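You operate a simulated robot arm through the tools that you are given. There is no shell and no other tool. Be economical: measure what you need, move in short steps, check, and stop when the job is done.

You run a simulated robot arm. Do the job below in one go: nothing can be reset, and whatever is moved stays where it is left.

TASK
Put things in order on the top of the window table. At the end: the ink dropper stands on top of the beige sanding block; the yellow wax bar (marked "RUNNER WAX") is on the gold brass dish; the green clip from the top of the window table stands on top of the brown packet; the purple slipcase from the top of the window table stands where the yellow wax bar stood; the grey dusting block stands where the purple slipcase stood; whatever was shut is shut again. Leave all else as you found it, and nothing knocked over.
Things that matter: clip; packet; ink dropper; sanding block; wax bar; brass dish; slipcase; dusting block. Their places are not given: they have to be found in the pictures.

Only the result counts: the job must be done as asked and must still hold three seconds after the hand-in. Knocking over, shifting, dropping, spilling or breaking anything else fails it.

THE ROBOT
A 6-joint arm with a two-finger parallel gripper, fixed in place. Base frame: the origin is at the foot of the arm, x ahead of it, y to its left, z up; the work surface is at about z = 68. Units: cm, rad, N and s.
With the tool pointing down near the work surface it reaches from about 24 to 66 cm from the base axis. Its first joint turns from -1.152 to 1.152 rad. Payload 2.9 kg.
The TCP is the grasp point between the finger pads, 3 cm short of the fingertips. In the tool frame z runs along the fingers and y along their closing line. Largest opening 11 cm; finger width 2, thickness 1; the body of the gripper, 4.8 by 11.2 cm, starts 5.5 cm behind the TCP.
Orientation is that of the tool frame in the base frame, as [roll, pitch, yaw] about the fixed x, y, z axes, in that order (R = Rz(yaw) Ry(pitch) Rx(roll)). With the fingers straight down and closing along the base's y, the tool's x points along the base's -x, its y along +y and its z along -z.

THE INTERFACE
- The arm moves only by the tool drive_tool. Its argument "increments" is a list of rows, each an object of numbers (a shift or turn left out is 0, a gripper value left out holds the last): "wx", "wy", "wz": the turn, a rotation vector about the tool's x, y, z in rad; "x", "y", "z": the shift along the tool's x, y, z in m; "claw": the opening, from 0 (shut) to 1 (fully open). In form: [{"wx": .., "wy": .., "wz": .., "x": .., "y": .., "z": .., "claw": ..}, ...]. A call has 1 to 10 rows; each row is the pose to reach, as a shift and turn from the pose commanded when the call began, along the tool's axes at that moment. Each row takes 0.2 s and may step no farther than 5 cm and 0.15 rad from the row before; otherwise, or with a gripper value out of range, the whole call is refused. A pose out of reach is approached as far as the arm can. The call stops where the force on the tool passes 40 N (or 10 N more than at its start, if that is more) or the arm is blocked; 0.2 s more then pass. Each finger travels about 10.8 cm/s and halts on what it meets, pressing with about 43 N; the grip force reading is that of the motor and also rises with nothing between the fingers. The clock runs only during rows and for 0.2 s after the last one: add rows that repeat a pose to give the fingers time. The reply holds the time, the measured pose of the TCP, the force on the tool along the base axes, the opening and the grip force, in the units named above and with some noise.
- Cameras (640 x 400 px; columns grow to the right, rows downward): "scene" is fixed at [8.32, 44.38, 137.75]; the picture's right is [-0.67, -0.74, 0.00], its down [-0.46, 0.42, -0.78] and it looks along [0.58, -0.53, -0.62] (base axes); focal length 364 px, centre (320, 200). "wrist" rides on the gripper at [-3.6, 0, -5.7] in the tool frame; the picture's right is [0.00, -1.00, 0.00], its down [0.97, 0.00, -0.24] and it looks along [0.24, 0.00, 0.97] (tool axes); focal length 218 px, centre (320, 200).
- camera(camera): a new picture of that camera. The clock stands still meanwhile.
- probe_pixels(camera, pixels): for up to 12 pixels [column, row] of the newest picture of that camera ("zoom" is the newest enlarged one), the place [x, y, z] in the base frame of the surface seen there, good to about 0.2 cm. The clock stands still meanwhile.
- inspect(camera, box): a new picture of the part [left, top, right, bottom] of that camera's present view, enlarged. The clock stands still meanwhile.
- hand_in(): hands the job in; it is judged then, once.

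Work in short steps. Measure before you move; look again where a grasp or a placing could have gone wrong, and mend it. You have 80 turns and 38 pictures in all, those below and enlarged ones among them. Open the gripper and draw the arm clear of the work before you hand the job in, unless the task says otherwise; then end with one line.

The tools are called after "Emit:" as name(argument=value, ...) on one line, values as JSON. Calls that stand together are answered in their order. drive_tool: Moves the arm, as the interface text tells. Its arguments: {"type":"object","properties":{"increments":{"type":"array"}},"required":["increments"]} The other tools are called the same way: camera (camera) takes a picture; probe_pixels (camera, pixels) gives the place of the surface under pixels of a picture; inspect (camera, box) takes an enlarged picture of a part of a camera's view; hand_in () hands the job in.

At the start:

```text
time: 0.0
ee_pos: [34.1, -20.47, 98.47]
tcp_rot: [-3.142, 0.001, -3.141]
force: [0.8, -0.3, -0.3]
gripper_width: 11.02
gripper_force: 0.0
```

scene: 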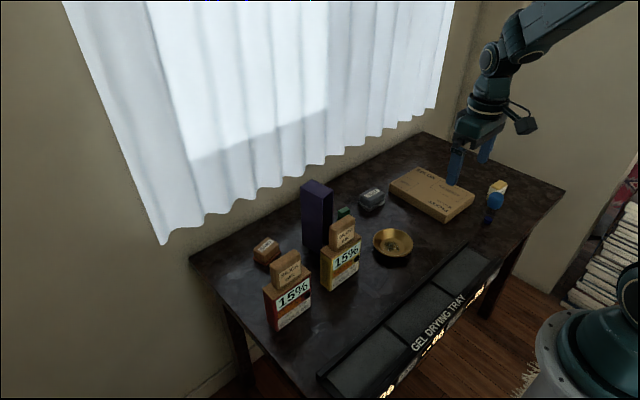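
wrist: 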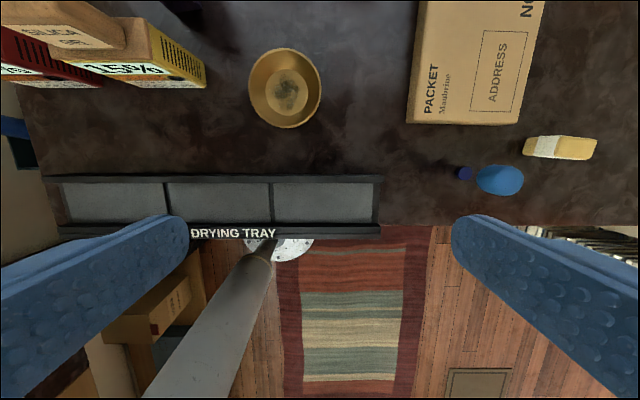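

The scene shows a table with boxes, a purple box at (316,215), a dish at (393,243), a packet at (432,193) and the dropper near (494,205). I enlarge these parts.

Emit:
inspect(camera="scene", box=[240, 170, 400, 270])

Emit:
inspect(camera="scene", box=[380, 150, 540, 250])

```text
4.00 times, centred on (320, 220) of scene
```

zoom: 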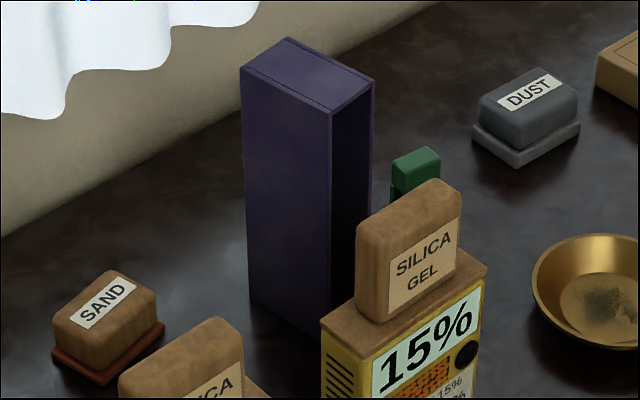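

```text
4.00 times, centred on (460, 200) of scene
```

zoom: 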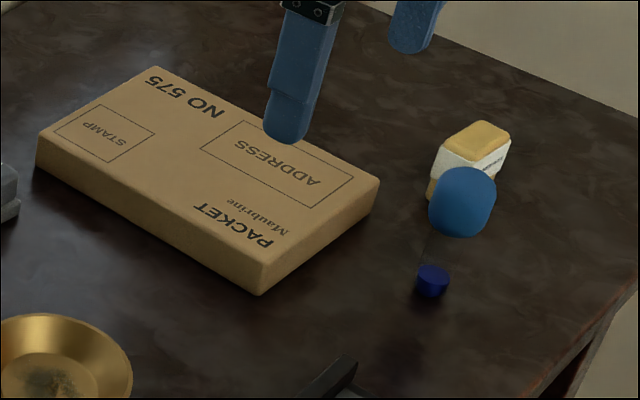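

I probe points on the packet, wax, dropper and dish in the last zoom; other objects through the scene picture.

Emit:
probe_pixels(camera="zoom", pixels=[[155, 68], [40, 140], [378, 182], [260, 265], [262, 292], [462, 175], [432, 272], [433, 292], [482, 132], [450, 150], [505, 145], [430, 195]])

Emit:
probe_pixels(camera="scene", pixels=[[312, 181], [302, 188], [322, 199], [332, 190], [343, 209], [348, 214], [372, 192], [393, 243], [376, 236], [411, 238], [266, 245], [343, 225]])

Emit:
probe_pixels(camera="wrist", pixels=[[500, 180], [465, 173], [525, 148], [595, 150], [560, 136], [556, 158], [285, 95], [250, 88], [321, 88], [408, 123], [518, 125], [483, 173]])

```text
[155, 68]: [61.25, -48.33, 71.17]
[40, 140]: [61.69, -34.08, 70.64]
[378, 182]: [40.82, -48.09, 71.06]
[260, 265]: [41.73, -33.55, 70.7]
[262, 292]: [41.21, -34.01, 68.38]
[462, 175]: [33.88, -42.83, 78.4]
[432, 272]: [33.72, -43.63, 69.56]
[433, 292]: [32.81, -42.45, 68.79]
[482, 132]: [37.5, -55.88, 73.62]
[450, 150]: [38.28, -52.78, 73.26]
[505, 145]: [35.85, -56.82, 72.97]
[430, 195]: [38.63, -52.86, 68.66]
```

```text
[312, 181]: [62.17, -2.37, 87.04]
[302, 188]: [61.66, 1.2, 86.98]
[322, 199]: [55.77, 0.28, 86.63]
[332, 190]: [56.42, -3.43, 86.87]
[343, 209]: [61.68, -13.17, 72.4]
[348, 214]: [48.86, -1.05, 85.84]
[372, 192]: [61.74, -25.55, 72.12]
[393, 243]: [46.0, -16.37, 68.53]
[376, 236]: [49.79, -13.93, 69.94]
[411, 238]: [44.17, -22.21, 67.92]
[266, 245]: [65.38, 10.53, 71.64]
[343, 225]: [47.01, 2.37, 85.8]
```

```text
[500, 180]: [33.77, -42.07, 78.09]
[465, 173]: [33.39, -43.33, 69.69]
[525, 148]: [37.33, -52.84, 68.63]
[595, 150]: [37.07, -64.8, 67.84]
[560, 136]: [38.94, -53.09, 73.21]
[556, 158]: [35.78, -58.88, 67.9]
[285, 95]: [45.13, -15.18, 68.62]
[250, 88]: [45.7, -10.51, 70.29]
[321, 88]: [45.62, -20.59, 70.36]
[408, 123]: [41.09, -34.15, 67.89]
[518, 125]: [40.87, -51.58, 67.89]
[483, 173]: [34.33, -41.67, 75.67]
```

Dish is near (45.5,-15.6), wax near (37,-55), dropper at (33.6,-43). I move the open gripper above the packet/wax area to look from above.

Emit:
drive_tool(increments=[{"x": -0.01, "y": -0.045}, {"x": -0.02, "y": -0.09}, {"x": -0.03, "y": -0.135}, {"x": -0.04, "y": -0.18}, {"x": -0.05, "y": -0.225}, {"x": -0.06, "y": -0.27, "z": 0.02}])

Emit:
camera(camera="wrist")

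```text
refused: row 6 steps farther than a row can; nothing moved
```

```text
33 pictures are left
```

wrist: 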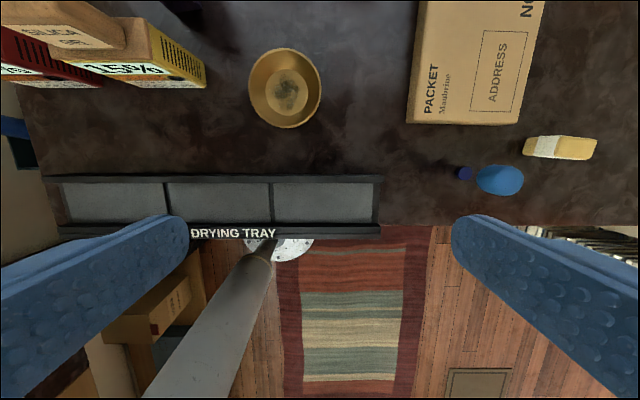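

The last row's step was slightly too long, so I repeat it with the descent spread across the rows.

Emit:
drive_tool(increments=[{"x": -0.01, "y": -0.045}, {"x": -0.02, "y": -0.09}, {"x": -0.03, "y": -0.135}, {"x": -0.04, "y": -0.18}, {"x": -0.05, "y": -0.225}, {"x": -0.06, "y": -0.27}])

```text
time: 1.4
ee_pos: [39.96, -47.42, 98.27]
tcp_rot: [-3.141, -0.001, 3.141]
force: [-1.0, -0.3, 1.1]
gripper_width: 11.01
gripper_force: 0.1
```

Arrived at (40,-47.4,98.3). I take a wrist picture.

Emit:
camera(camera="wrist")

```text
32 pictures are left
```

wrist: 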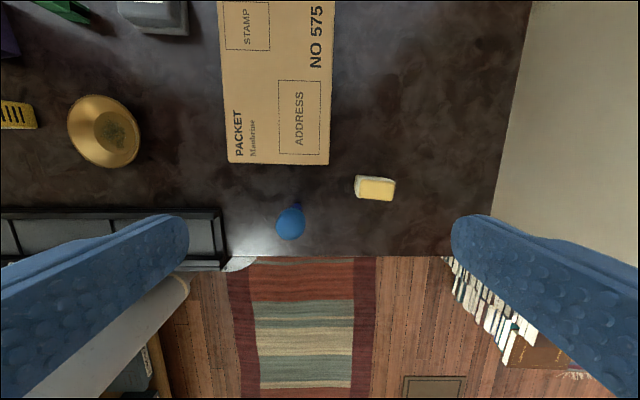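

Wax at (375,188) and the dropper bulb at (290,222). I probe their edges.

Emit:
probe_pixels(camera="wrist", pixels=[[358, 180], [392, 181], [394, 196], [360, 194], [375, 188], [356, 188], [290, 222], [297, 204], [278, 222], [303, 222], [290, 209], [290, 238]])

Emit:
inspect(camera="wrist", box=[260, 160, 420, 260])

```text
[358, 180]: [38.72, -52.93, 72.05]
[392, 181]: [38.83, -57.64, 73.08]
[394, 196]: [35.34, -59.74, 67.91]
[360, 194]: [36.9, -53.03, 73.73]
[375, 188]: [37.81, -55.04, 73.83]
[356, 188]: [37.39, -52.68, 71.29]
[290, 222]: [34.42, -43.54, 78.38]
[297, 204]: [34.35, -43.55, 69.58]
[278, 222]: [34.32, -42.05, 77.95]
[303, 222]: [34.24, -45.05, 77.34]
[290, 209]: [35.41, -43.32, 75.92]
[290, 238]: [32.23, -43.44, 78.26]
```

```text
4.00 times, centred on (340, 210) of wrist
```

zoom: 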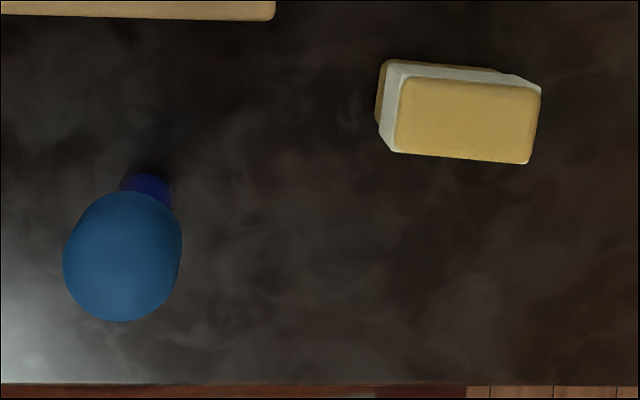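

Wax top centre is about (37.4,-55.3), z 73.8, long side nearly along y (≈4° turned). I move over it, turn 0.07 and come down to z≈80 to check reach.

Emit:
drive_tool(increments=[{"x": 0.013, "y": -0.04, "wz": 0.035}, {"x": 0.026, "y": -0.079, "wz": 0.07}, {"x": 0.026, "y": -0.079, "z": 0.05, "wz": 0.07}, {"x": 0.026, "y": -0.079, "z": 0.1, "wz": 0.07}, {"x": 0.026, "y": -0.079, "z": 0.15, "wz": 0.07}, {"x": 0.026, "y": -0.079, "z": 0.18, "wz": 0.07}, {"x": 0.026, "y": -0.079, "z": 0.18, "wz": 0.07}])

Emit:
camera(camera="wrist")

```text
time: 3.0
ee_pos: [37.4, -55.62, 80.21]
tcp_rot: [3.141, 0.0, 3.072]
force: [-0.3, 0.7, 0.6]
gripper_width: 11.0
gripper_force: 0.1
```

```text
30 pictures are left
```

wrist: 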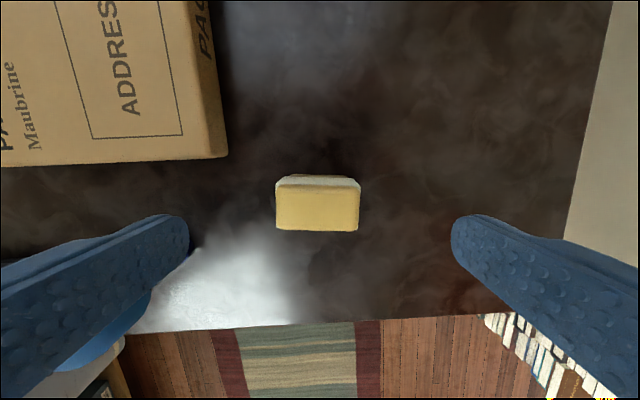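

Aligned: wax top centre at (317,208), matching the predicted TCP line. I descend to z≈73.4 and close.

Emit:
drive_tool(increments=[{"z": 0.035, "claw": 1}, {"z": 0.067, "claw": 1}, {"z": 0.067, "claw": 1}, {"z": 0.067, "claw": 0}, {"z": 0.067, "claw": 0}, {"z": 0.067, "claw": 0}, {"z": 0.067, "claw": 0}])

```text
time: 4.6
ee_pos: [37.36, -55.65, 73.72]
tcp_rot: [-3.142, -0.001, 3.073]
force: [-0.3, 0.1, 0.4]
gripper_width: 4.94
gripper_force: 42.9
```

Wax is gripped (4.94 cm, 43 N). I lift 14 cm.

Emit:
drive_tool(increments=[{"z": -0.02}, {"z": -0.06}, {"z": -0.1}, {"z": -0.14}])

Emit:
drive_tool(increments=[{"x": -0.006, "y": 0.045}, {"x": -0.012, "y": 0.09}, {"x": -0.018, "y": 0.135}, {"x": -0.024, "y": 0.18}, {"x": -0.03, "y": 0.225}, {"x": -0.036, "y": 0.27}, {"x": -0.042, "y": 0.315}, {"x": -0.048, "y": 0.36}, {"x": -0.0534, "y": 0.405}, {"x": -0.0534, "y": 0.405}])

Emit:
camera(camera="wrist")

```text
time: 5.6
ee_pos: [37.39, -55.4, 87.76]
tcp_rot: [3.141, 0.0, 3.071]
force: [-0.3, 0.1, -1.2]
gripper_width: 4.97
gripper_force: 42.5
```

```text
time: 7.8
ee_pos: [45.71, -15.35, 87.76]
tcp_rot: [-3.141, -0.001, 3.072]
force: [-0.6, 0.5, -0.9]
gripper_width: 4.94
gripper_force: 42.8
```

```text
29 pictures are left
```

wrist: 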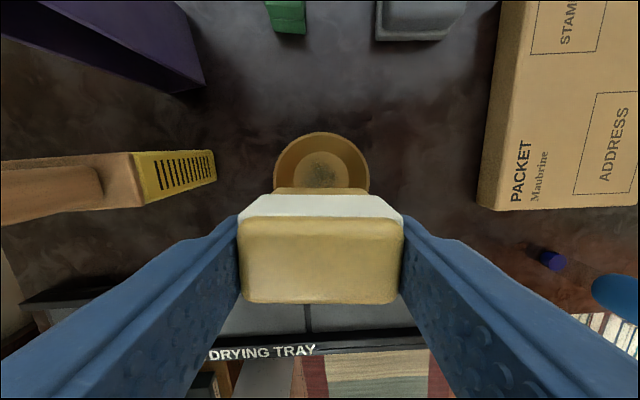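

The dish is visible ahead at columns 274–369. I probe rim and floor for a better centre.

Emit:
probe_pixels(camera="wrist", pixels=[[276, 180], [367, 180], [322, 134], [322, 165], [300, 138], [345, 139], [205, 165], [135, 165], [30, 180], [370, 175], [274, 175], [200, 80]])

```text
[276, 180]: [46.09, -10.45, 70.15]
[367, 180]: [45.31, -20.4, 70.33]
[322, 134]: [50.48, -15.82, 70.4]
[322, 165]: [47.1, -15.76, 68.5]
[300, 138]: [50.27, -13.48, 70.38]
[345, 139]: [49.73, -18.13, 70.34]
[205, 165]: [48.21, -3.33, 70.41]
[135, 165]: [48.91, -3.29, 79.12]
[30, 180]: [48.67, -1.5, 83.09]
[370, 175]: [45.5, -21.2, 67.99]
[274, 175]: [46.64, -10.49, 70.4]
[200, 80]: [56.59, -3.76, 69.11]
```

Dish centre ≈ (45.5,-15.5), floor 68.5. I lower to just above contact.

Emit:
drive_tool(increments=[{"x": 0.002, "z": 0.04}, {"x": 0.002, "z": 0.08}, {"x": 0.002, "z": 0.11}, {"x": 0.002, "z": 0.125}, {"x": 0.002, "z": 0.13}, {"x": 0.002, "z": 0.133}, {"x": 0.002, "z": 0.133}])

```text
time: 9.4
ee_pos: [45.48, -15.4, 74.35]
tcp_rot: [-3.141, 0.0, 3.073]
force: [-0.2, 0.2, -0.9]
gripper_width: 4.9
gripper_force: 43.1
```

No contact yet; I creep downward in 1 mm rows.

Emit:
drive_tool(increments=[{"z": 0.001}, {"z": 0.002}, {"z": 0.003}, {"z": 0.003}])

```text
time: 10.4
ee_pos: [45.57, -15.39, 74.33]
tcp_rot: [-3.14, 0.0, 3.073]
force: [-8.9, -1.0, 27.7]
gripper_width: 4.93
gripper_force: 42.7
```

Contact (28 N up). I ease back 2 mm, open to ~7 cm and rise.

Emit:
drive_tool(increments=[{"z": -0.002}, {"z": -0.002, "claw": 0.62}, {"z": -0.002, "claw": 0.62}, {"z": -0.002, "claw": 0.62}, {"z": -0.04, "claw": 0.62}, {"z": -0.08, "claw": 0.62}, {"z": -0.12, "claw": 1}, {"z": -0.15, "claw": 1}])

Emit:
camera(camera="wrist")

```text
time: 12.2
ee_pos: [45.45, -15.25, 88.97]
tcp_rot: [-3.141, -0.002, 3.071]
force: [-0.5, -0.4, -0.3]
gripper_width: 11.01
gripper_force: 0.1
```

```text
28 pictures are left
```

wrist: 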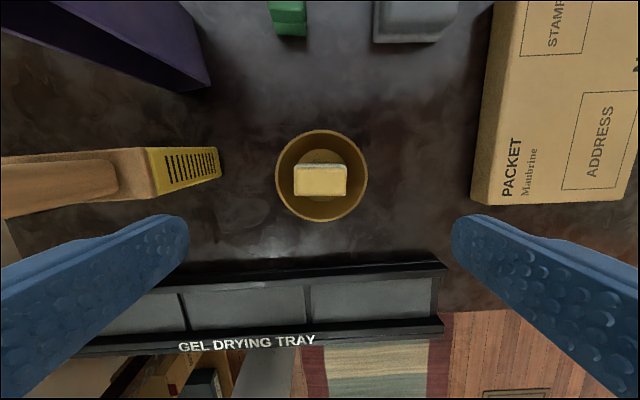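

Wax sits upright in the dish. Next I move out to view the clip, dusting block and slipcase from above.

Emit:
drive_tool(increments=[{"z": -0.04, "wz": -0.03}, {"x": -0.03, "z": -0.06, "wz": -0.07}, {"x": -0.075, "y": 0.01, "z": -0.06, "wz": -0.07}, {"x": -0.12, "y": 0.01, "z": -0.06, "wz": -0.07}, {"x": -0.15, "y": 0.01, "z": -0.06, "wz": -0.07}, {"x": -0.15, "y": 0.01, "z": -0.06, "wz": -0.07}])

Emit:
camera(camera="wrist")

```text
time: 13.6
ee_pos: [60.63, -15.18, 95.08]
tcp_rot: [-3.14, 0.0, -3.141]
force: [0.3, -0.1, -0.1]
gripper_width: 10.98
gripper_force: 0.0
```

```text
27 pictures are left
```

wrist: 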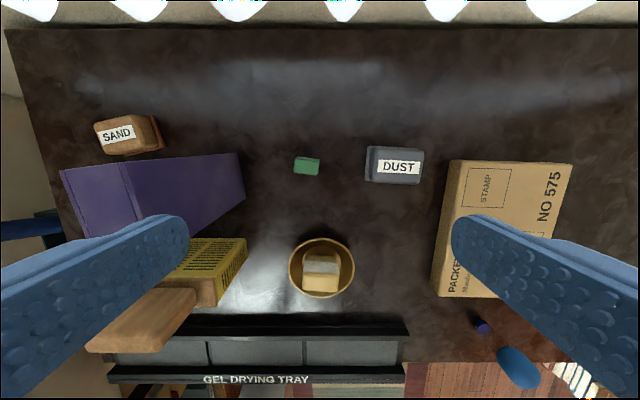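

I probe the clip, the dusting block, the sanding block and the slipcase corners, and enlarge the clip.

Emit:
inspect(camera="wrist", box=[260, 110, 420, 210])

Emit:
probe_pixels(camera="wrist", pixels=[[98, 124], [150, 116], [155, 143], [101, 152], [63, 172], [125, 163], [142, 225], [75, 232], [240, 155], [244, 198], [162, 148], [300, 240]])

Emit:
probe_pixels(camera="zoom", pixels=[[150, 190], [235, 198], [230, 252], [140, 244], [190, 220], [185, 268], [450, 150], [650, 155], [640, 285], [430, 280], [540, 215], [180, 186]])

```text
4.00 times, centred on (340, 160) of wrist
```

zoom: 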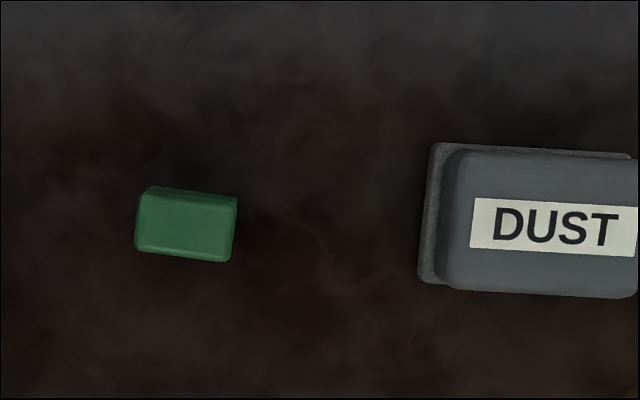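

```text
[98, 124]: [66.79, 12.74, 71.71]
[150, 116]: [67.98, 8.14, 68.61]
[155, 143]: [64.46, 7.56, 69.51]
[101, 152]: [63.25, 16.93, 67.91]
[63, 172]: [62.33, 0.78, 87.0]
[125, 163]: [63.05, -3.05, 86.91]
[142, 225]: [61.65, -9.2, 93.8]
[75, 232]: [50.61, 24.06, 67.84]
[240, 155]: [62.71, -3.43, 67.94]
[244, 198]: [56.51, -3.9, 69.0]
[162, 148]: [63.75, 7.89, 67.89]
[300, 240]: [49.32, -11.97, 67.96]
```

```text
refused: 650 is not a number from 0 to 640
```

Emit:
probe_pixels(camera="zoom", pixels=[[150, 192], [235, 202], [226, 256], [140, 244], [188, 222], [428, 150], [462, 155], [620, 160], [620, 290], [445, 282], [540, 225], [422, 275]])

Emit:
probe_pixels(camera="wrist", pixels=[[120, 134], [368, 150], [423, 153], [420, 182], [366, 178], [448, 162], [572, 166], [432, 295], [512, 230]])

```text
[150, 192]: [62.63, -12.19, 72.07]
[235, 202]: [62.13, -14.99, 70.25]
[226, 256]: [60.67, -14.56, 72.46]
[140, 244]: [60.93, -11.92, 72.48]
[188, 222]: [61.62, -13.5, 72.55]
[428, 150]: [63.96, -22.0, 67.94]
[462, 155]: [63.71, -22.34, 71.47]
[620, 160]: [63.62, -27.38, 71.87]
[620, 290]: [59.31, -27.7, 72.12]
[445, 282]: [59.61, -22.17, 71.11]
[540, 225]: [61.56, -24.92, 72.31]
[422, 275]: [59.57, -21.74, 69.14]
```

```text
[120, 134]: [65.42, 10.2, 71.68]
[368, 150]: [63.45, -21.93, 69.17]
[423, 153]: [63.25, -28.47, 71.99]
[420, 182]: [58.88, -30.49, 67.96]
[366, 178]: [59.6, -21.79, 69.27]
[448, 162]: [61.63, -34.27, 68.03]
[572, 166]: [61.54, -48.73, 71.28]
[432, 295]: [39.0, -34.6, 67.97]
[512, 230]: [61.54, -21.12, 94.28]
```

Clip: centre (61.6,-13.4), top 72.5, about 2.7×1.9 cm, turned ~0.1 rad. I descend above it to z≈78 with partially open fingers and check.

Emit:
drive_tool(increments=[{"x": -0.01, "y": 0.0175, "wz": 0.1, "claw": 0.7}, {"x": -0.01, "y": 0.0175, "z": 0.045, "wz": 0.1, "claw": 0.7}, {"x": -0.01, "y": 0.0175, "z": 0.09, "wz": 0.1, "claw": 0.7}, {"x": -0.01, "y": 0.0175, "z": 0.135, "wz": 0.1, "claw": 0.7}, {"x": -0.01, "y": 0.0175, "z": 0.17, "wz": 0.1, "claw": 0.7}, {"x": -0.01, "y": 0.0175, "z": 0.17, "wz": 0.1, "claw": 0.7}])

Emit:
camera(camera="wrist")

```text
time: 15.0
ee_pos: [61.64, -13.68, 78.16]
tcp_rot: [-3.14, 0.0, 3.043]
force: [-0.3, 0.9, 0.3]
gripper_width: 7.68
gripper_force: 0.1
```

```text
25 pictures are left
```

wrist: 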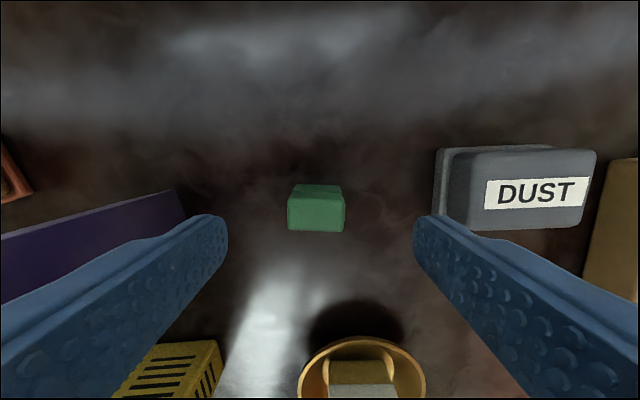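

Well aligned (clip top centre at (316,213)). Descend 6.2 cm and grip.

Emit:
drive_tool(increments=[{"z": 0.035}, {"z": 0.062}, {"z": 0.062}, {"z": 0.062, "claw": 0}, {"z": 0.062, "claw": 0}, {"z": 0.062, "claw": 0}, {"z": 0.062, "claw": 0}, {"z": 0.03, "claw": 0}, {"z": -0.01, "claw": 0}, {"z": -0.05, "claw": 0}])

Emit:
camera(camera="wrist")

```text
time: 17.2
ee_pos: [61.55, -13.49, 83.29]
tcp_rot: [3.14, 0.0, 3.042]
force: [0.0, -0.7, -0.2]
gripper_width: 3.06
gripper_force: 43.0
```

```text
24 pictures are left
```

wrist: 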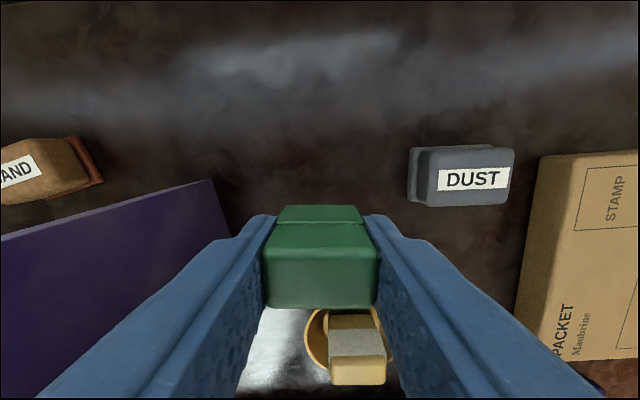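

Clip is held. I carry it over the packet at (49,-40.5).

Emit:
drive_tool(increments=[{"x": 0.014, "y": -0.04}, {"x": 0.028, "y": -0.08}, {"x": 0.042, "y": -0.12}, {"x": 0.056, "y": -0.16}, {"x": 0.07, "y": -0.2}, {"x": 0.084, "y": -0.24}, {"x": 0.0975, "y": -0.281}, {"x": 0.0975, "y": -0.281, "z": 0.04}, {"x": 0.0975, "y": -0.281, "z": 0.076}, {"x": 0.0975, "y": -0.281, "z": 0.076}])

Emit:
drive_tool(increments=[{"z": 0.002}, {"z": 0.004}, {"z": 0.006}, {"z": 0.007}, {"z": 0.008}, {"z": 0.009}, {"z": 0.01}])

```text
time: 19.4
ee_pos: [49.01, -40.46, 75.45]
tcp_rot: [3.142, -0.001, 3.041]
force: [-0.3, -0.2, 0.1]
gripper_width: 3.1
gripper_force: 42.8
```

```text
time: 21.0
ee_pos: [49.13, -40.59, 74.97]
tcp_rot: [-3.138, 0.005, 3.045]
force: [-4.1, 10.7, 37.1]
gripper_width: 3.06
gripper_force: 42.3
```

Contact made at z≈75.0. I ease back 4 mm, open and rise.

Emit:
drive_tool(increments=[{"z": -0.004}, {"z": -0.004, "claw": 0.5}, {"z": -0.004, "claw": 0.5}, {"z": -0.004, "claw": 0.5}, {"z": -0.04, "claw": 0.5}, {"z": -0.08, "claw": 0.5}, {"z": -0.12, "claw": 1}, {"z": -0.15, "claw": 1}])

Emit:
camera(camera="wrist")

```text
time: 22.8
ee_pos: [49.13, -40.56, 89.58]
tcp_rot: [-3.141, 0.001, 3.042]
force: [-0.6, 0.6, -0.5]
gripper_width: 10.99
gripper_force: 0.1
```

```text
23 pictures are left
```

wrist: 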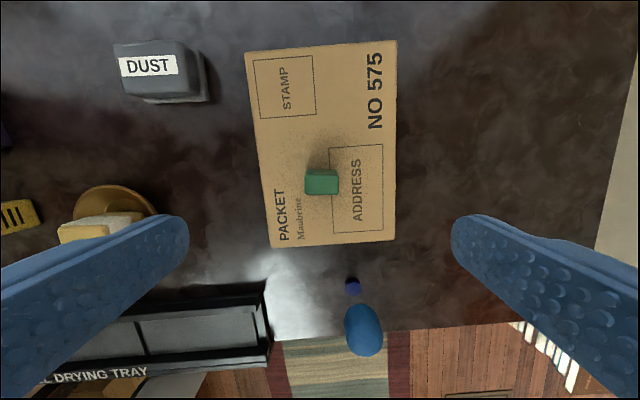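

Clip stands on the packet. Next the slipcase: I move above it and turn −0.2 rad.

Emit:
drive_tool(increments=[{"x": -0.0056, "y": 0.0437, "z": -0.0117, "wz": -0.05}, {"x": -0.0112, "y": 0.0874, "z": -0.0234, "wz": -0.1}, {"x": -0.0168, "y": 0.1311, "z": -0.0351, "wz": -0.15}, {"x": -0.0224, "y": 0.1748, "z": -0.0468, "wz": -0.2}, {"x": -0.028, "y": 0.2185, "z": -0.0585, "wz": -0.2}, {"x": -0.0336, "y": 0.2622, "z": -0.0702, "wz": -0.2}, {"x": -0.0392, "y": 0.3059, "z": -0.0819, "wz": -0.2}, {"x": -0.0448, "y": 0.3496, "z": -0.0936, "wz": -0.2}, {"x": -0.05, "y": 0.393, "z": -0.105, "wz": -0.2}, {"x": -0.05, "y": 0.393, "z": -0.105, "wz": -0.2}])

Emit:
camera(camera="wrist")

```text
time: 25.0
ee_pos: [58.23, -2.21, 100.05]
tcp_rot: [3.141, 0.002, -3.04]
force: [0.6, 0.2, -0.6]
gripper_width: 11.0
gripper_force: 0.0
```

```text
22 pictures are left
```

wrist: 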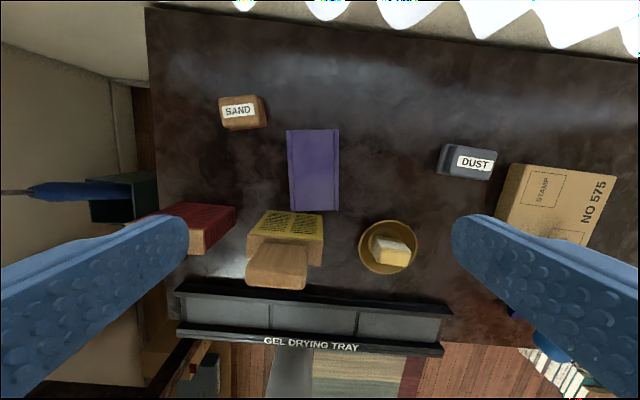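

The slipcase top (287–339, 129–211) is well aligned with the tool. I probe its edges.

Emit:
probe_pixels(camera="wrist", pixels=[[290, 133], [336, 132], [337, 207], [294, 208], [315, 170], [290, 170], [337, 170], [315, 132], [315, 208], [275, 265], [270, 235]])

```text
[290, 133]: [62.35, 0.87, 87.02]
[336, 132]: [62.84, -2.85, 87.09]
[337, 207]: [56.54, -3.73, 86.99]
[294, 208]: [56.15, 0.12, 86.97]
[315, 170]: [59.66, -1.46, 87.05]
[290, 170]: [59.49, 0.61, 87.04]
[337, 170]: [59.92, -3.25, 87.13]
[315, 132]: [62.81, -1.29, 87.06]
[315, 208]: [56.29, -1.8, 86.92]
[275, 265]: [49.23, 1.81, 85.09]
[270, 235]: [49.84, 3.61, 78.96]
```

Slipcase centre (59.5,−1.4), top 87.05. I come down to z≈84 with fingers straddling it, then grip.

Emit:
drive_tool(increments=[{"x": -0.0135, "y": 0.0068, "claw": 0.75}, {"x": -0.0135, "y": 0.0068, "z": 0.04, "claw": 0.75}, {"x": -0.0135, "y": 0.0068, "z": 0.08, "claw": 0.75}, {"x": -0.0135, "y": 0.0068, "z": 0.12, "claw": 0.75}, {"x": -0.0135, "y": 0.0068, "z": 0.16, "claw": 0.75}, {"x": -0.0135, "y": 0.0068, "z": 0.16, "claw": 0.75}, {"x": -0.0135, "y": 0.0068, "z": 0.16, "claw": 0}, {"x": -0.0135, "y": 0.0068, "z": 0.16, "claw": 0}, {"x": -0.0135, "y": 0.0068, "z": 0.16, "claw": 0}, {"x": -0.0135, "y": 0.0068, "z": 0.16, "claw": 0}])

```text
time: 27.2
ee_pos: [59.27, -1.36, 83.81]
tcp_rot: [-3.14, 0.001, -3.042]
force: [0.3, -0.1, -0.6]
gripper_width: 4.27
gripper_force: 42.8
```

Gripped at 4.27 cm. I lift 14 cm and check.

Emit:
drive_tool(increments=[{"z": -0.01}, {"z": -0.04}, {"z": -0.07}, {"z": -0.105}, {"z": -0.14}, {"z": -0.14}])

Emit:
drive_tool(increments=[{"x": 0.02, "y": -0.037}, {"x": 0.04, "y": -0.074}, {"x": 0.06, "y": -0.111}, {"x": 0.08, "y": -0.148}, {"x": 0.1, "y": -0.185}, {"x": 0.12, "y": -0.222}, {"x": 0.14, "y": -0.26}, {"x": 0.14, "y": -0.26}])

Emit:
camera(camera="scene")

```text
time: 28.6
ee_pos: [59.55, -1.13, 98.09]
tcp_rot: [3.141, 0.001, -3.042]
force: [0.9, 0.6, -0.8]
gripper_width: 4.24
gripper_force: 42.9
```

```text
time: 30.4
ee_pos: [47.98, -28.54, 97.95]
tcp_rot: [3.141, 0.001, -3.04]
force: [0.0, -0.1, -1.8]
gripper_width: 4.25
gripper_force: 43.1
```

```text
21 pictures are left
```

scene: 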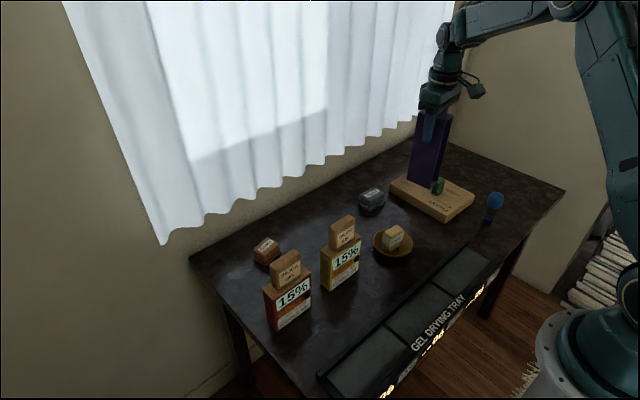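

Slipcase hangs upright, clear of everything. I continue to above (37.3,−55.5).

Emit:
drive_tool(increments=[{"x": 0.02, "y": -0.037}, {"x": 0.04, "y": -0.074}, {"x": 0.06, "y": -0.111}, {"x": 0.08, "y": -0.148}, {"x": 0.1, "y": -0.185}, {"x": 0.12, "y": -0.222}, {"x": 0.1336, "y": -0.2574}, {"x": 0.1336, "y": -0.2574}])

```text
time: 32.2
ee_pos: [37.16, -55.39, 98.07]
tcp_rot: [3.141, 0.001, -3.041]
force: [-0.6, 0.4, -1.9]
gripper_width: 4.29
gripper_force: 42.2
```

In place; I lower 13.6 cm and then creep to contact.

Emit:
drive_tool(increments=[{"z": 0.04}, {"z": 0.08}, {"z": 0.115}, {"z": 0.13}, {"z": 0.136}, {"z": 0.136}])

Emit:
drive_tool(increments=[{"z": 0.001}, {"z": 0.002}, {"z": 0.003}, {"z": 0.004}, {"z": 0.005}, {"z": 0.006}, {"z": 0.007}, {"z": 0.008}])

```text
time: 33.6
ee_pos: [37.12, -55.3, 84.46]
tcp_rot: [-3.141, -0.001, -3.042]
force: [-0.1, -0.2, -0.6]
gripper_width: 4.24
gripper_force: 42.8
```

```text
time: 35.4
ee_pos: [37.12, -55.41, 83.78]
tcp_rot: [3.142, 0.002, -3.042]
force: [-4.4, 6.6, 15.0]
gripper_width: 4.24
gripper_force: 43.0
```

Contact (15 N). I ease back 1 mm, open slowly and rise well clear.

Emit:
drive_tool(increments=[{"z": -0.002}, {"z": -0.002, "claw": 0.5}, {"z": -0.002, "claw": 0.65}, {"z": -0.002, "claw": 0.65}, {"z": -0.002, "claw": 0.65}, {"z": -0.04, "claw": 0.65}, {"z": -0.08, "claw": 0.65}, {"z": -0.12, "claw": 1}, {"z": -0.14, "claw": 1}])

Emit:
camera(camera="wrist")

```text
time: 37.4
ee_pos: [37.11, -55.24, 97.49]
tcp_rot: [-3.141, -0.001, -3.044]
force: [0.6, -0.4, 0.9]
gripper_width: 11.02
gripper_force: 0.1
```

```text
20 pictures are left
```

wrist: 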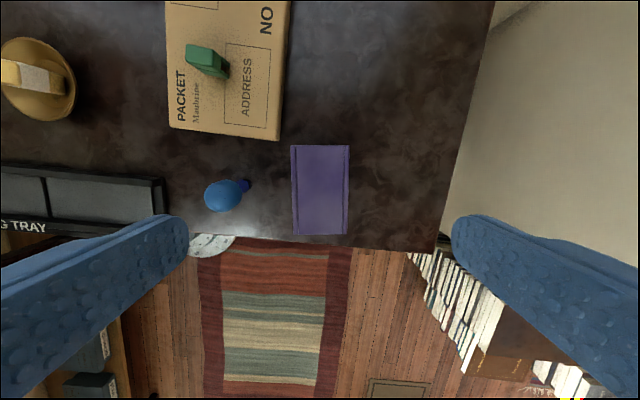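

Slipcase stands. I probe its top corners to verify its centre.

Emit:
probe_pixels(camera="wrist", pixels=[[294, 149], [347, 148], [345, 230], [297, 231], [320, 190]])

```text
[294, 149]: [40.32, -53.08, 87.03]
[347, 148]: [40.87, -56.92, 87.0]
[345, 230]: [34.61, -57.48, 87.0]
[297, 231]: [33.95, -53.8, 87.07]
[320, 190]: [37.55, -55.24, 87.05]
```

Slipcase is at (37.4,−55.3), as wanted. Next I go over the dusting block.

Emit:
drive_tool(increments=[{"x": -0.0322, "y": 0.0345}, {"x": -0.0645, "y": 0.069}, {"x": -0.0967, "y": 0.1035}, {"x": -0.129, "y": 0.138, "wz": 0.05}, {"x": -0.1612, "y": 0.1725, "wz": 0.1}, {"x": -0.1935, "y": 0.207, "wz": 0.15}, {"x": -0.2257, "y": 0.2415, "wz": 0.15}, {"x": -0.258, "y": 0.276, "wz": 0.15}, {"x": -0.258, "y": 0.276, "z": 0.04, "wz": 0.15}, {"x": -0.258, "y": 0.276, "z": 0.08, "wz": 0.15}])

Emit:
drive_tool(increments=[{"z": 0.04}, {"z": 0.08}, {"z": 0.08}])

Emit:
camera(camera="wrist")

```text
time: 39.6
ee_pos: [60.03, -25.25, 89.62]
tcp_rot: [-3.14, 0.0, 3.092]
force: [-0.5, -0.5, 0.4]
gripper_width: 10.98
gripper_force: 0.1
```

```text
time: 40.4
ee_pos: [60.13, -25.59, 81.5]
tcp_rot: [3.141, -0.001, 3.093]
force: [0.4, 0.3, 0.3]
gripper_width: 10.99
gripper_force: 0.0
```

```text
19 pictures are left
```

wrist: 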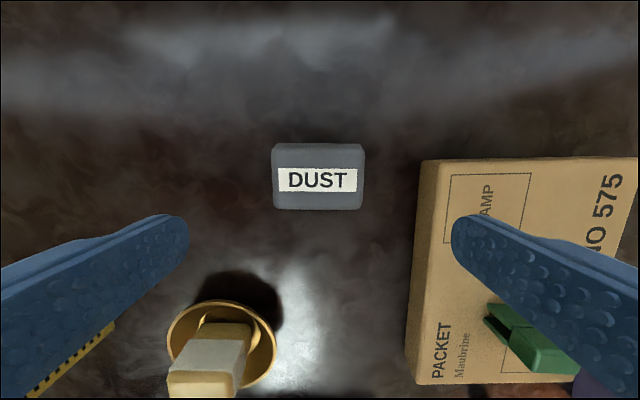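

Aligned. I probe the block's edges.

Emit:
probe_pixels(camera="wrist", pixels=[[318, 156], [318, 205], [278, 180], [358, 180], [318, 180], [273, 170], [364, 170], [318, 145], [280, 200], [358, 200]])

```text
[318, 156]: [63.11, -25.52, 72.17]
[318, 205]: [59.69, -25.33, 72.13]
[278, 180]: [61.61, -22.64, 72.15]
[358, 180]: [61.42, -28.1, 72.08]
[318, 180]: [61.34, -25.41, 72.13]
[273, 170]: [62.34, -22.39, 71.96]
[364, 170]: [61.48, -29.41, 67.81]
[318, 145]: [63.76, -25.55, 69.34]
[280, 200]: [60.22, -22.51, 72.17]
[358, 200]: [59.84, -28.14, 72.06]
```

Block centre (61.5,−25.4), body ~6 cm wide. I descend to z≈72.4 and grip.

Emit:
drive_tool(increments=[{"x": -0.014, "y": 0.0007, "z": 0.02, "claw": 0.9}, {"x": -0.014, "y": 0.0007, "z": 0.06, "claw": 0.9}, {"x": -0.014, "y": 0.0007, "z": 0.091, "claw": 0.9}, {"x": -0.014, "y": 0.0007, "z": 0.091, "claw": 0.9}, {"x": -0.014, "y": 0.0007, "z": 0.091, "claw": 0}, {"x": -0.014, "y": 0.0007, "z": 0.091, "claw": 0}, {"x": -0.014, "y": 0.0007, "z": 0.091, "claw": 0}, {"x": -0.014, "y": 0.0007, "z": 0.091, "claw": 0}])

```text
time: 42.2
ee_pos: [61.74, -25.34, 72.71]
tcp_rot: [-3.141, 0.001, 3.093]
force: [-0.5, 0.8, -0.9]
gripper_width: 6.53
gripper_force: 42.4
```

Gripped at 6.53 cm. I lift 9 cm and carry it to (59.5,−1.4).

Emit:
drive_tool(increments=[{"z": -0.02}, {"z": -0.055}, {"z": -0.09}, {"x": 0.0064, "y": 0.0477, "z": -0.09}, {"x": 0.0128, "y": 0.0955, "z": -0.09}, {"x": 0.0193, "y": 0.1432, "z": -0.09}, {"x": 0.0257, "y": 0.191, "z": -0.09}, {"x": 0.0321, "y": 0.2387, "z": -0.09}, {"x": 0.0321, "y": 0.2387, "z": -0.09}, {"x": 0.0321, "y": 0.2387, "z": -0.05}])

Emit:
drive_tool(increments=[{"z": 0.025}, {"z": 0.043}, {"z": 0.046}, {"z": 0.048}, {"z": 0.05}, {"z": 0.051}, {"z": 0.052}, {"z": 0.053}, {"z": 0.054}, {"z": 0.055}])

```text
time: 44.4
ee_pos: [59.43, -1.31, 77.55]
tcp_rot: [-3.141, 0.001, 3.091]
force: [-0.1, -0.3, -0.8]
gripper_width: 6.54
gripper_force: 43.5
```

```text
time: 46.1
ee_pos: [59.62, -1.32, 72.52]
tcp_rot: [-3.141, 0.003, 3.093]
force: [-0.4, -0.4, 4.7]
gripper_width: 6.52
gripper_force: 42.9
stopped in row 8: the force on the tool passed its limit (the readings are from after the stop); the commanded pose is now the measured one
```

Block is on the table. I open and rise.

Emit:
drive_tool(increments=[{"z": 0}, {"claw": 0.85}, {"claw": 0.85}, {"claw": 0.85}, {"z": -0.04, "claw": 0.85}, {"z": -0.08, "claw": 0.85}, {"z": -0.12, "claw": 1}, {"z": -0.16, "claw": 1}])

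Emit:
camera(camera="wrist")

```text
time: 48.0
ee_pos: [59.67, -1.26, 88.41]
tcp_rot: [-3.141, 0.003, 3.092]
force: [-0.3, 0.2, -0.1]
gripper_width: 10.99
gripper_force: 0.1
```

```text
18 pictures are left
```

wrist: 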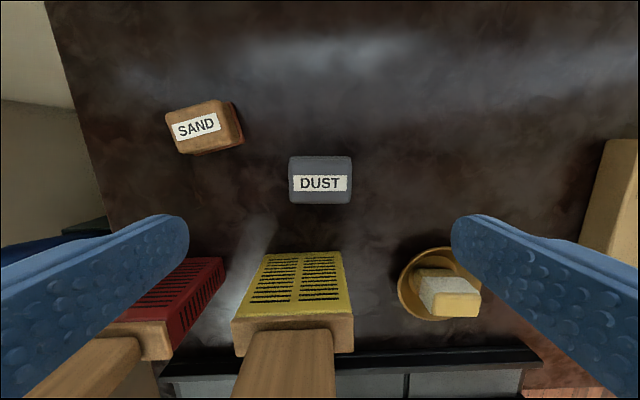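

Dusting block is placed. I probe the sanding block for its top centre while it is in view, plus the dusting block.

Emit:
probe_pixels(camera="wrist", pixels=[[170, 115], [220, 103], [235, 138], [182, 149], [200, 126], [195, 112], [210, 145], [172, 130], [230, 120], [320, 165], [320, 200], [320, 183]])

Emit:
inspect(camera="wrist", box=[140, 80, 268, 160])

```text
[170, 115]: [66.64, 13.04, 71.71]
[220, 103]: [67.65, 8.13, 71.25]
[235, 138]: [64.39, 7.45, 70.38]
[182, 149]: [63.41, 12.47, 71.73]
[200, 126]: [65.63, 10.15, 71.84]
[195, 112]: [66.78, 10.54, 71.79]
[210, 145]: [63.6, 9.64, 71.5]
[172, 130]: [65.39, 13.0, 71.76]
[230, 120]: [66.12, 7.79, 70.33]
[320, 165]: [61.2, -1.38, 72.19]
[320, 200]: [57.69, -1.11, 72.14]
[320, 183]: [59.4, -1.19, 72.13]
```

```text
5.00 times, centred on (204, 120) of wrist
```

zoom: 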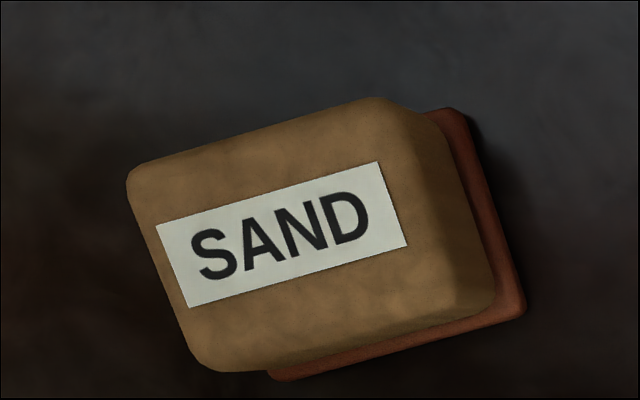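

Sanding block top centre ≈ (65.5,10.5), z 71.75. Before planning the dropper grasp, I enlarge it in the scene view.

Emit:
inspect(camera="scene", box=[464, 180, 528, 220])

```text
10.00 times, centred on (496, 200) of scene
```

zoom: 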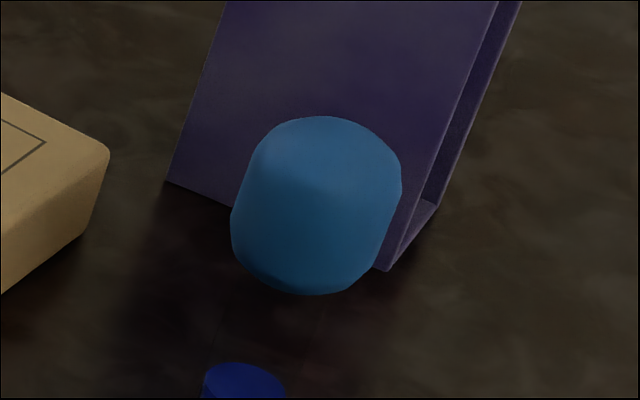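

I probe bulb extents and look from a nearer wrist position.

Emit:
probe_pixels(camera="zoom", pixels=[[320, 120], [320, 160], [240, 220], [395, 200], [310, 285], [310, 230], [320, 310], [310, 340], [245, 370], [245, 395], [210, 380], [280, 385]])

Emit:
drive_tool(increments=[{"y": -0.045}, {"y": -0.09}, {"x": 0.015, "y": -0.135}, {"x": 0.03, "y": -0.18}, {"x": 0.05, "y": -0.225}, {"x": 0.07, "y": -0.265}, {"x": 0.09, "y": -0.305}, {"x": 0.12, "y": -0.34}, {"x": 0.15, "y": -0.37}, {"x": 0.18, "y": -0.4}])

```text
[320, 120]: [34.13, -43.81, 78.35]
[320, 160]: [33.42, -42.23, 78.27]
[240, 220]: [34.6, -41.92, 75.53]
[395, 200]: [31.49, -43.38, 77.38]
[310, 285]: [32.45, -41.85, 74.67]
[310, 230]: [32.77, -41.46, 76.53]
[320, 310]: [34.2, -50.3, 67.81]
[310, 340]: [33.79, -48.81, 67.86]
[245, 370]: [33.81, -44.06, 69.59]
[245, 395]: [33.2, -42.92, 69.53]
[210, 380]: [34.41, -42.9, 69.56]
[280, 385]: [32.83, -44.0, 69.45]
```

```text
time: 50.1
ee_pos: [39.41, -40.35, 88.45]
tcp_rot: [-3.141, -0.001, 3.092]
force: [-0.2, 0.5, 1.0]
gripper_width: 11.02
gripper_force: 0.0
```

The ink disc (top z 69.55) centres near (33.5,−43.4); the bulb spans z≈74.5–78.4. I look closely from the wrist.

Emit:
inspect(camera="wrist", box=[304, 190, 432, 270])

```text
5.00 times, centred on (368, 230) of wrist
```

zoom: 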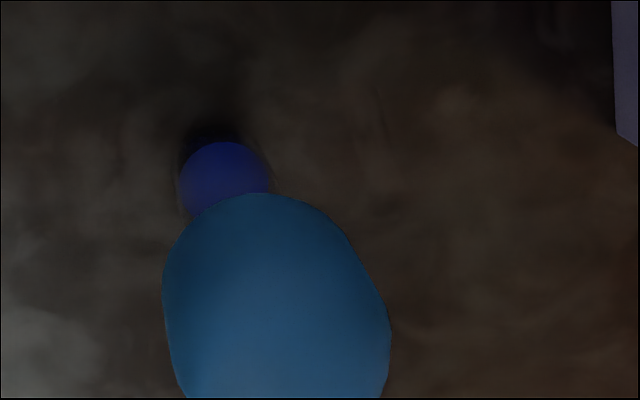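

The glass is nearly invisible; the bulb is the part to hold, gently. I move over (33.5,−43.4) and look down to centre.

Emit:
drive_tool(increments=[{"x": 0.029, "y": -0.0167}, {"x": 0.0574, "y": -0.0334}, {"x": 0.0574, "y": -0.0334, "z": 0.02}, {"x": 0.0574, "y": -0.0334, "z": 0.02}])

Emit:
camera(camera="wrist")

```text
time: 51.1
ee_pos: [33.51, -43.44, 86.51]
tcp_rot: [-3.141, 0.002, 3.093]
force: [0.8, 0.4, 0.4]
gripper_width: 11.03
gripper_force: 0.1
```

```text
14 pictures are left
```

wrist: 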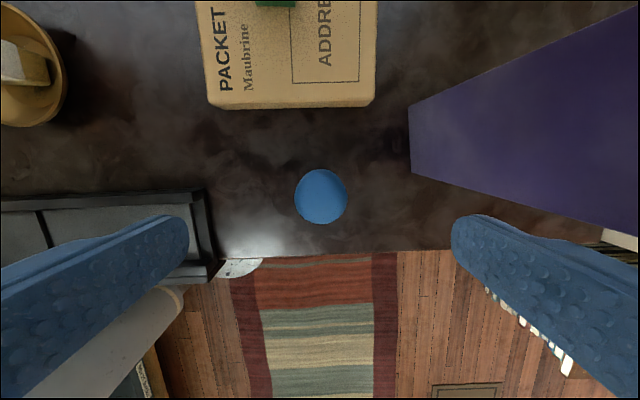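

Bulb centre (321,196) matches the tool axis. I lower to z≈76.7 with the fingers still open, then close to just outside the bulb (4.4 cm).

Emit:
drive_tool(increments=[{"z": 0.04, "claw": 0.7}, {"z": 0.075, "claw": 0.7}, {"z": 0.098, "claw": 0.7}, {"z": 0.098, "claw": 0.7}, {"z": 0.098, "claw": 0.4}, {"z": 0.098, "claw": 0.4}, {"z": 0.098, "claw": 0.4}])

Emit:
drive_tool(increments=[{"claw": 0.37}, {"claw": 0.36}, {"claw": 0.35}, {"claw": 0.34}, {"claw": 0.34}])

```text
time: 52.8
ee_pos: [33.66, -43.29, 76.9]
tcp_rot: [-3.141, 0.001, 3.092]
force: [-0.7, 0.1, -0.2]
gripper_width: 4.4
gripper_force: 0.1
```

```text
time: 54.0
ee_pos: [33.64, -43.4, 76.89]
tcp_rot: [3.141, 0.001, 3.093]
force: [0.2, 0.5, 0.0]
gripper_width: 3.77
gripper_force: 0.2
```

Width 3.77 and no grip force yet; I close in finer steps.

Emit:
drive_tool(increments=[{"claw": 0.335}, {"claw": 0.33}, {"claw": 0.325}, {"claw": 0.325}])

```text
time: 55.0
ee_pos: [33.75, -43.3, 76.87]
tcp_rot: [-3.141, 0.004, 3.094]
force: [-0.3, 0.7, 0.1]
gripper_width: 3.67
gripper_force: 30.8
```

Contact at 3.67 cm with ~31 N. I hold that and lift 6 cm, then look.

Emit:
drive_tool(increments=[{"z": -0.005}, {"z": -0.02}, {"z": -0.04}, {"z": -0.06}, {"z": -0.06}])

Emit:
inspect(camera="scene", box=[440, 150, 552, 220])

```text
time: 56.1
ee_pos: [33.62, -43.37, 82.73]
tcp_rot: [-3.141, 0.001, 3.091]
force: [0.2, 0.4, -0.2]
gripper_width: 3.7
gripper_force: 20.4
```

```text
5.71 times, centred on (496, 185) of scene
```

zoom: 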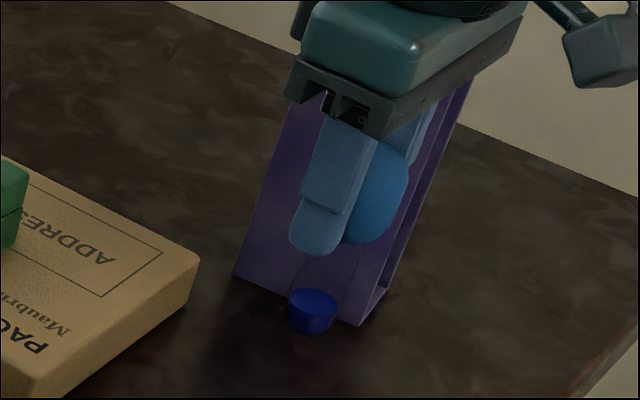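

The dropper hangs level with its ink. I raise it another 14 cm, then travel toward the sanding block.

Emit:
drive_tool(increments=[{"z": -0.035}, {"z": -0.07}, {"z": -0.105}, {"z": -0.14}, {"z": -0.14}])

Emit:
drive_tool(increments=[{"x": -0.0146, "y": 0.0277}, {"x": -0.0291, "y": 0.0554}, {"x": -0.0437, "y": 0.083}, {"x": -0.0583, "y": 0.1107}, {"x": -0.0729, "y": 0.1384}, {"x": -0.0874, "y": 0.1661}, {"x": -0.102, "y": 0.1938}, {"x": -0.1166, "y": 0.2215}, {"x": -0.1311, "y": 0.2491}, {"x": -0.1457, "y": 0.2768}])

Emit:
drive_tool(increments=[{"x": -0.0146, "y": 0.0277}, {"x": -0.0291, "y": 0.0554}, {"x": -0.0437, "y": 0.083}, {"x": -0.0583, "y": 0.1107}, {"x": -0.0729, "y": 0.1384}, {"x": -0.0874, "y": 0.1661}, {"x": -0.102, "y": 0.1938}, {"x": -0.1166, "y": 0.2215}, {"x": -0.1311, "y": 0.2491}, {"x": -0.1457, "y": 0.2768}])

Emit:
camera(camera="wrist")

```text
time: 57.4
ee_pos: [33.58, -43.44, 96.87]
tcp_rot: [3.141, 0.002, 3.092]
force: [-0.1, -0.4, -1.2]
gripper_width: 3.69
gripper_force: 20.5
```

```text
time: 59.5
ee_pos: [49.61, -16.47, 96.72]
tcp_rot: [-3.14, 0.001, 3.092]
force: [0.7, 0.2, -1.3]
gripper_width: 3.7
gripper_force: 20.3
```

```text
time: 61.8
ee_pos: [65.4, 10.59, 96.82]
tcp_rot: [-3.142, 0.0, 3.091]
force: [-0.3, 1.1, -0.9]
gripper_width: 3.67
gripper_force: 20.4
```

```text
12 pictures are left
```

wrist: 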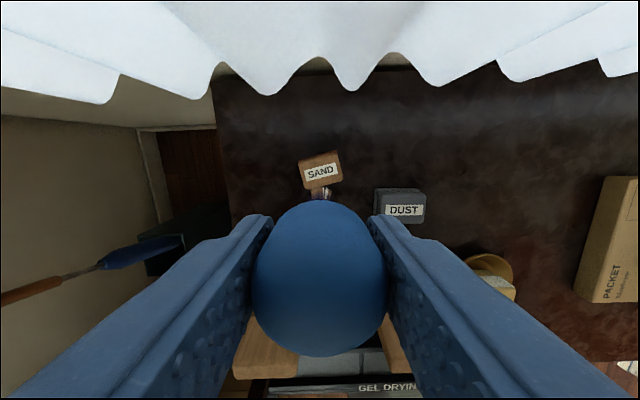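

I probe the sanding block top again from here to refine the target.

Emit:
probe_pixels(camera="wrist", pixels=[[302, 161], [336, 154], [341, 178], [308, 187], [320, 171], [319, 158], [304, 173], [339, 166]])

```text
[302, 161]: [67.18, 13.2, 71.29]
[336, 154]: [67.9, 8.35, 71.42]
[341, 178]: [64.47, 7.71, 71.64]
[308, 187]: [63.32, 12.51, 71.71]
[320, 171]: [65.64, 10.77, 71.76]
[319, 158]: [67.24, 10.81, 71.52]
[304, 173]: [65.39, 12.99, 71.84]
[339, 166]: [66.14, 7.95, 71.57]
```

Target (65.65,10.45). I lower to just above the block top.

Emit:
drive_tool(increments=[{"x": -0.0015, "y": -0.001, "z": 0.035}, {"x": -0.0015, "y": -0.001, "z": 0.07}, {"x": -0.0015, "y": -0.001, "z": 0.105}, {"x": -0.0015, "y": -0.001, "z": 0.135}, {"x": -0.0015, "y": -0.001, "z": 0.15}, {"x": -0.0015, "y": -0.001, "z": 0.155}, {"x": -0.0015, "y": -0.001, "z": 0.155}])

Emit:
inspect(camera="scene", box=[224, 195, 320, 255])

```text
time: 63.4
ee_pos: [65.75, 10.33, 81.29]
tcp_rot: [-3.141, 0.002, 3.092]
force: [-0.8, -1.0, -0.4]
gripper_width: 3.66
gripper_force: 20.5
```

```text
6.67 times, centred on (272, 225) of scene
```

zoom: 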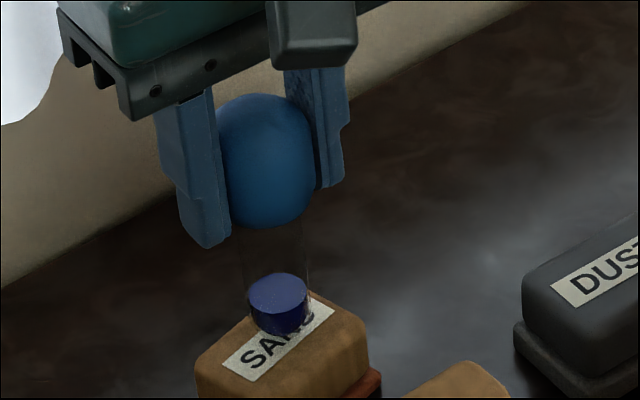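

The clear tube is just above the label. I creep down until a light contact.

Emit:
drive_tool(increments=[{"z": 0.002}, {"z": 0.004}, {"z": 0.005}, {"z": 0.006}, {"z": 0.006}])

```text
time: 64.5
ee_pos: [65.73, 10.19, 80.66]
tcp_rot: [3.14, 0.002, 3.093]
force: [-0.8, 0.9, -0.7]
gripper_width: 3.7
gripper_force: 20.3
```

Emit:
drive_tool(increments=[{"z": 0.0005}, {"z": 0.001}, {"z": 0.0015}, {"z": 0.002}, {"z": 0.002}])

```text
time: 65.8
ee_pos: [65.65, 10.43, 80.55]
tcp_rot: [3.141, 0.0, 3.091]
force: [0.4, -0.6, 3.3]
gripper_width: 3.69
gripper_force: 20.9
```

Force 3.3 N, probably first touch; one more millimetre to confirm.

Emit:
drive_tool(increments=[{"z": 0.0005}, {"z": 0.001}, {"z": 0.001}])

```text
time: 66.5
ee_pos: [65.67, 10.26, 80.29]
tcp_rot: [3.141, 0.001, 3.093]
force: [-0.7, -1.2, 1.7]
gripper_width: 3.72
gripper_force: 20.3
```

Force stays low; I look to see if the tube touches.

Emit:
inspect(camera="scene", box=[224, 195, 320, 255])

```text
6.67 times, centred on (272, 225) of scene
```

zoom: 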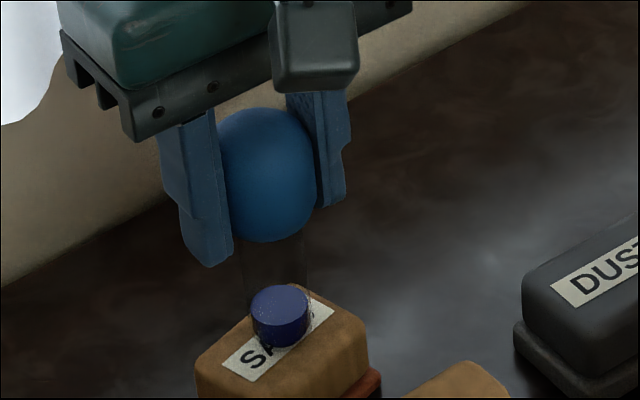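

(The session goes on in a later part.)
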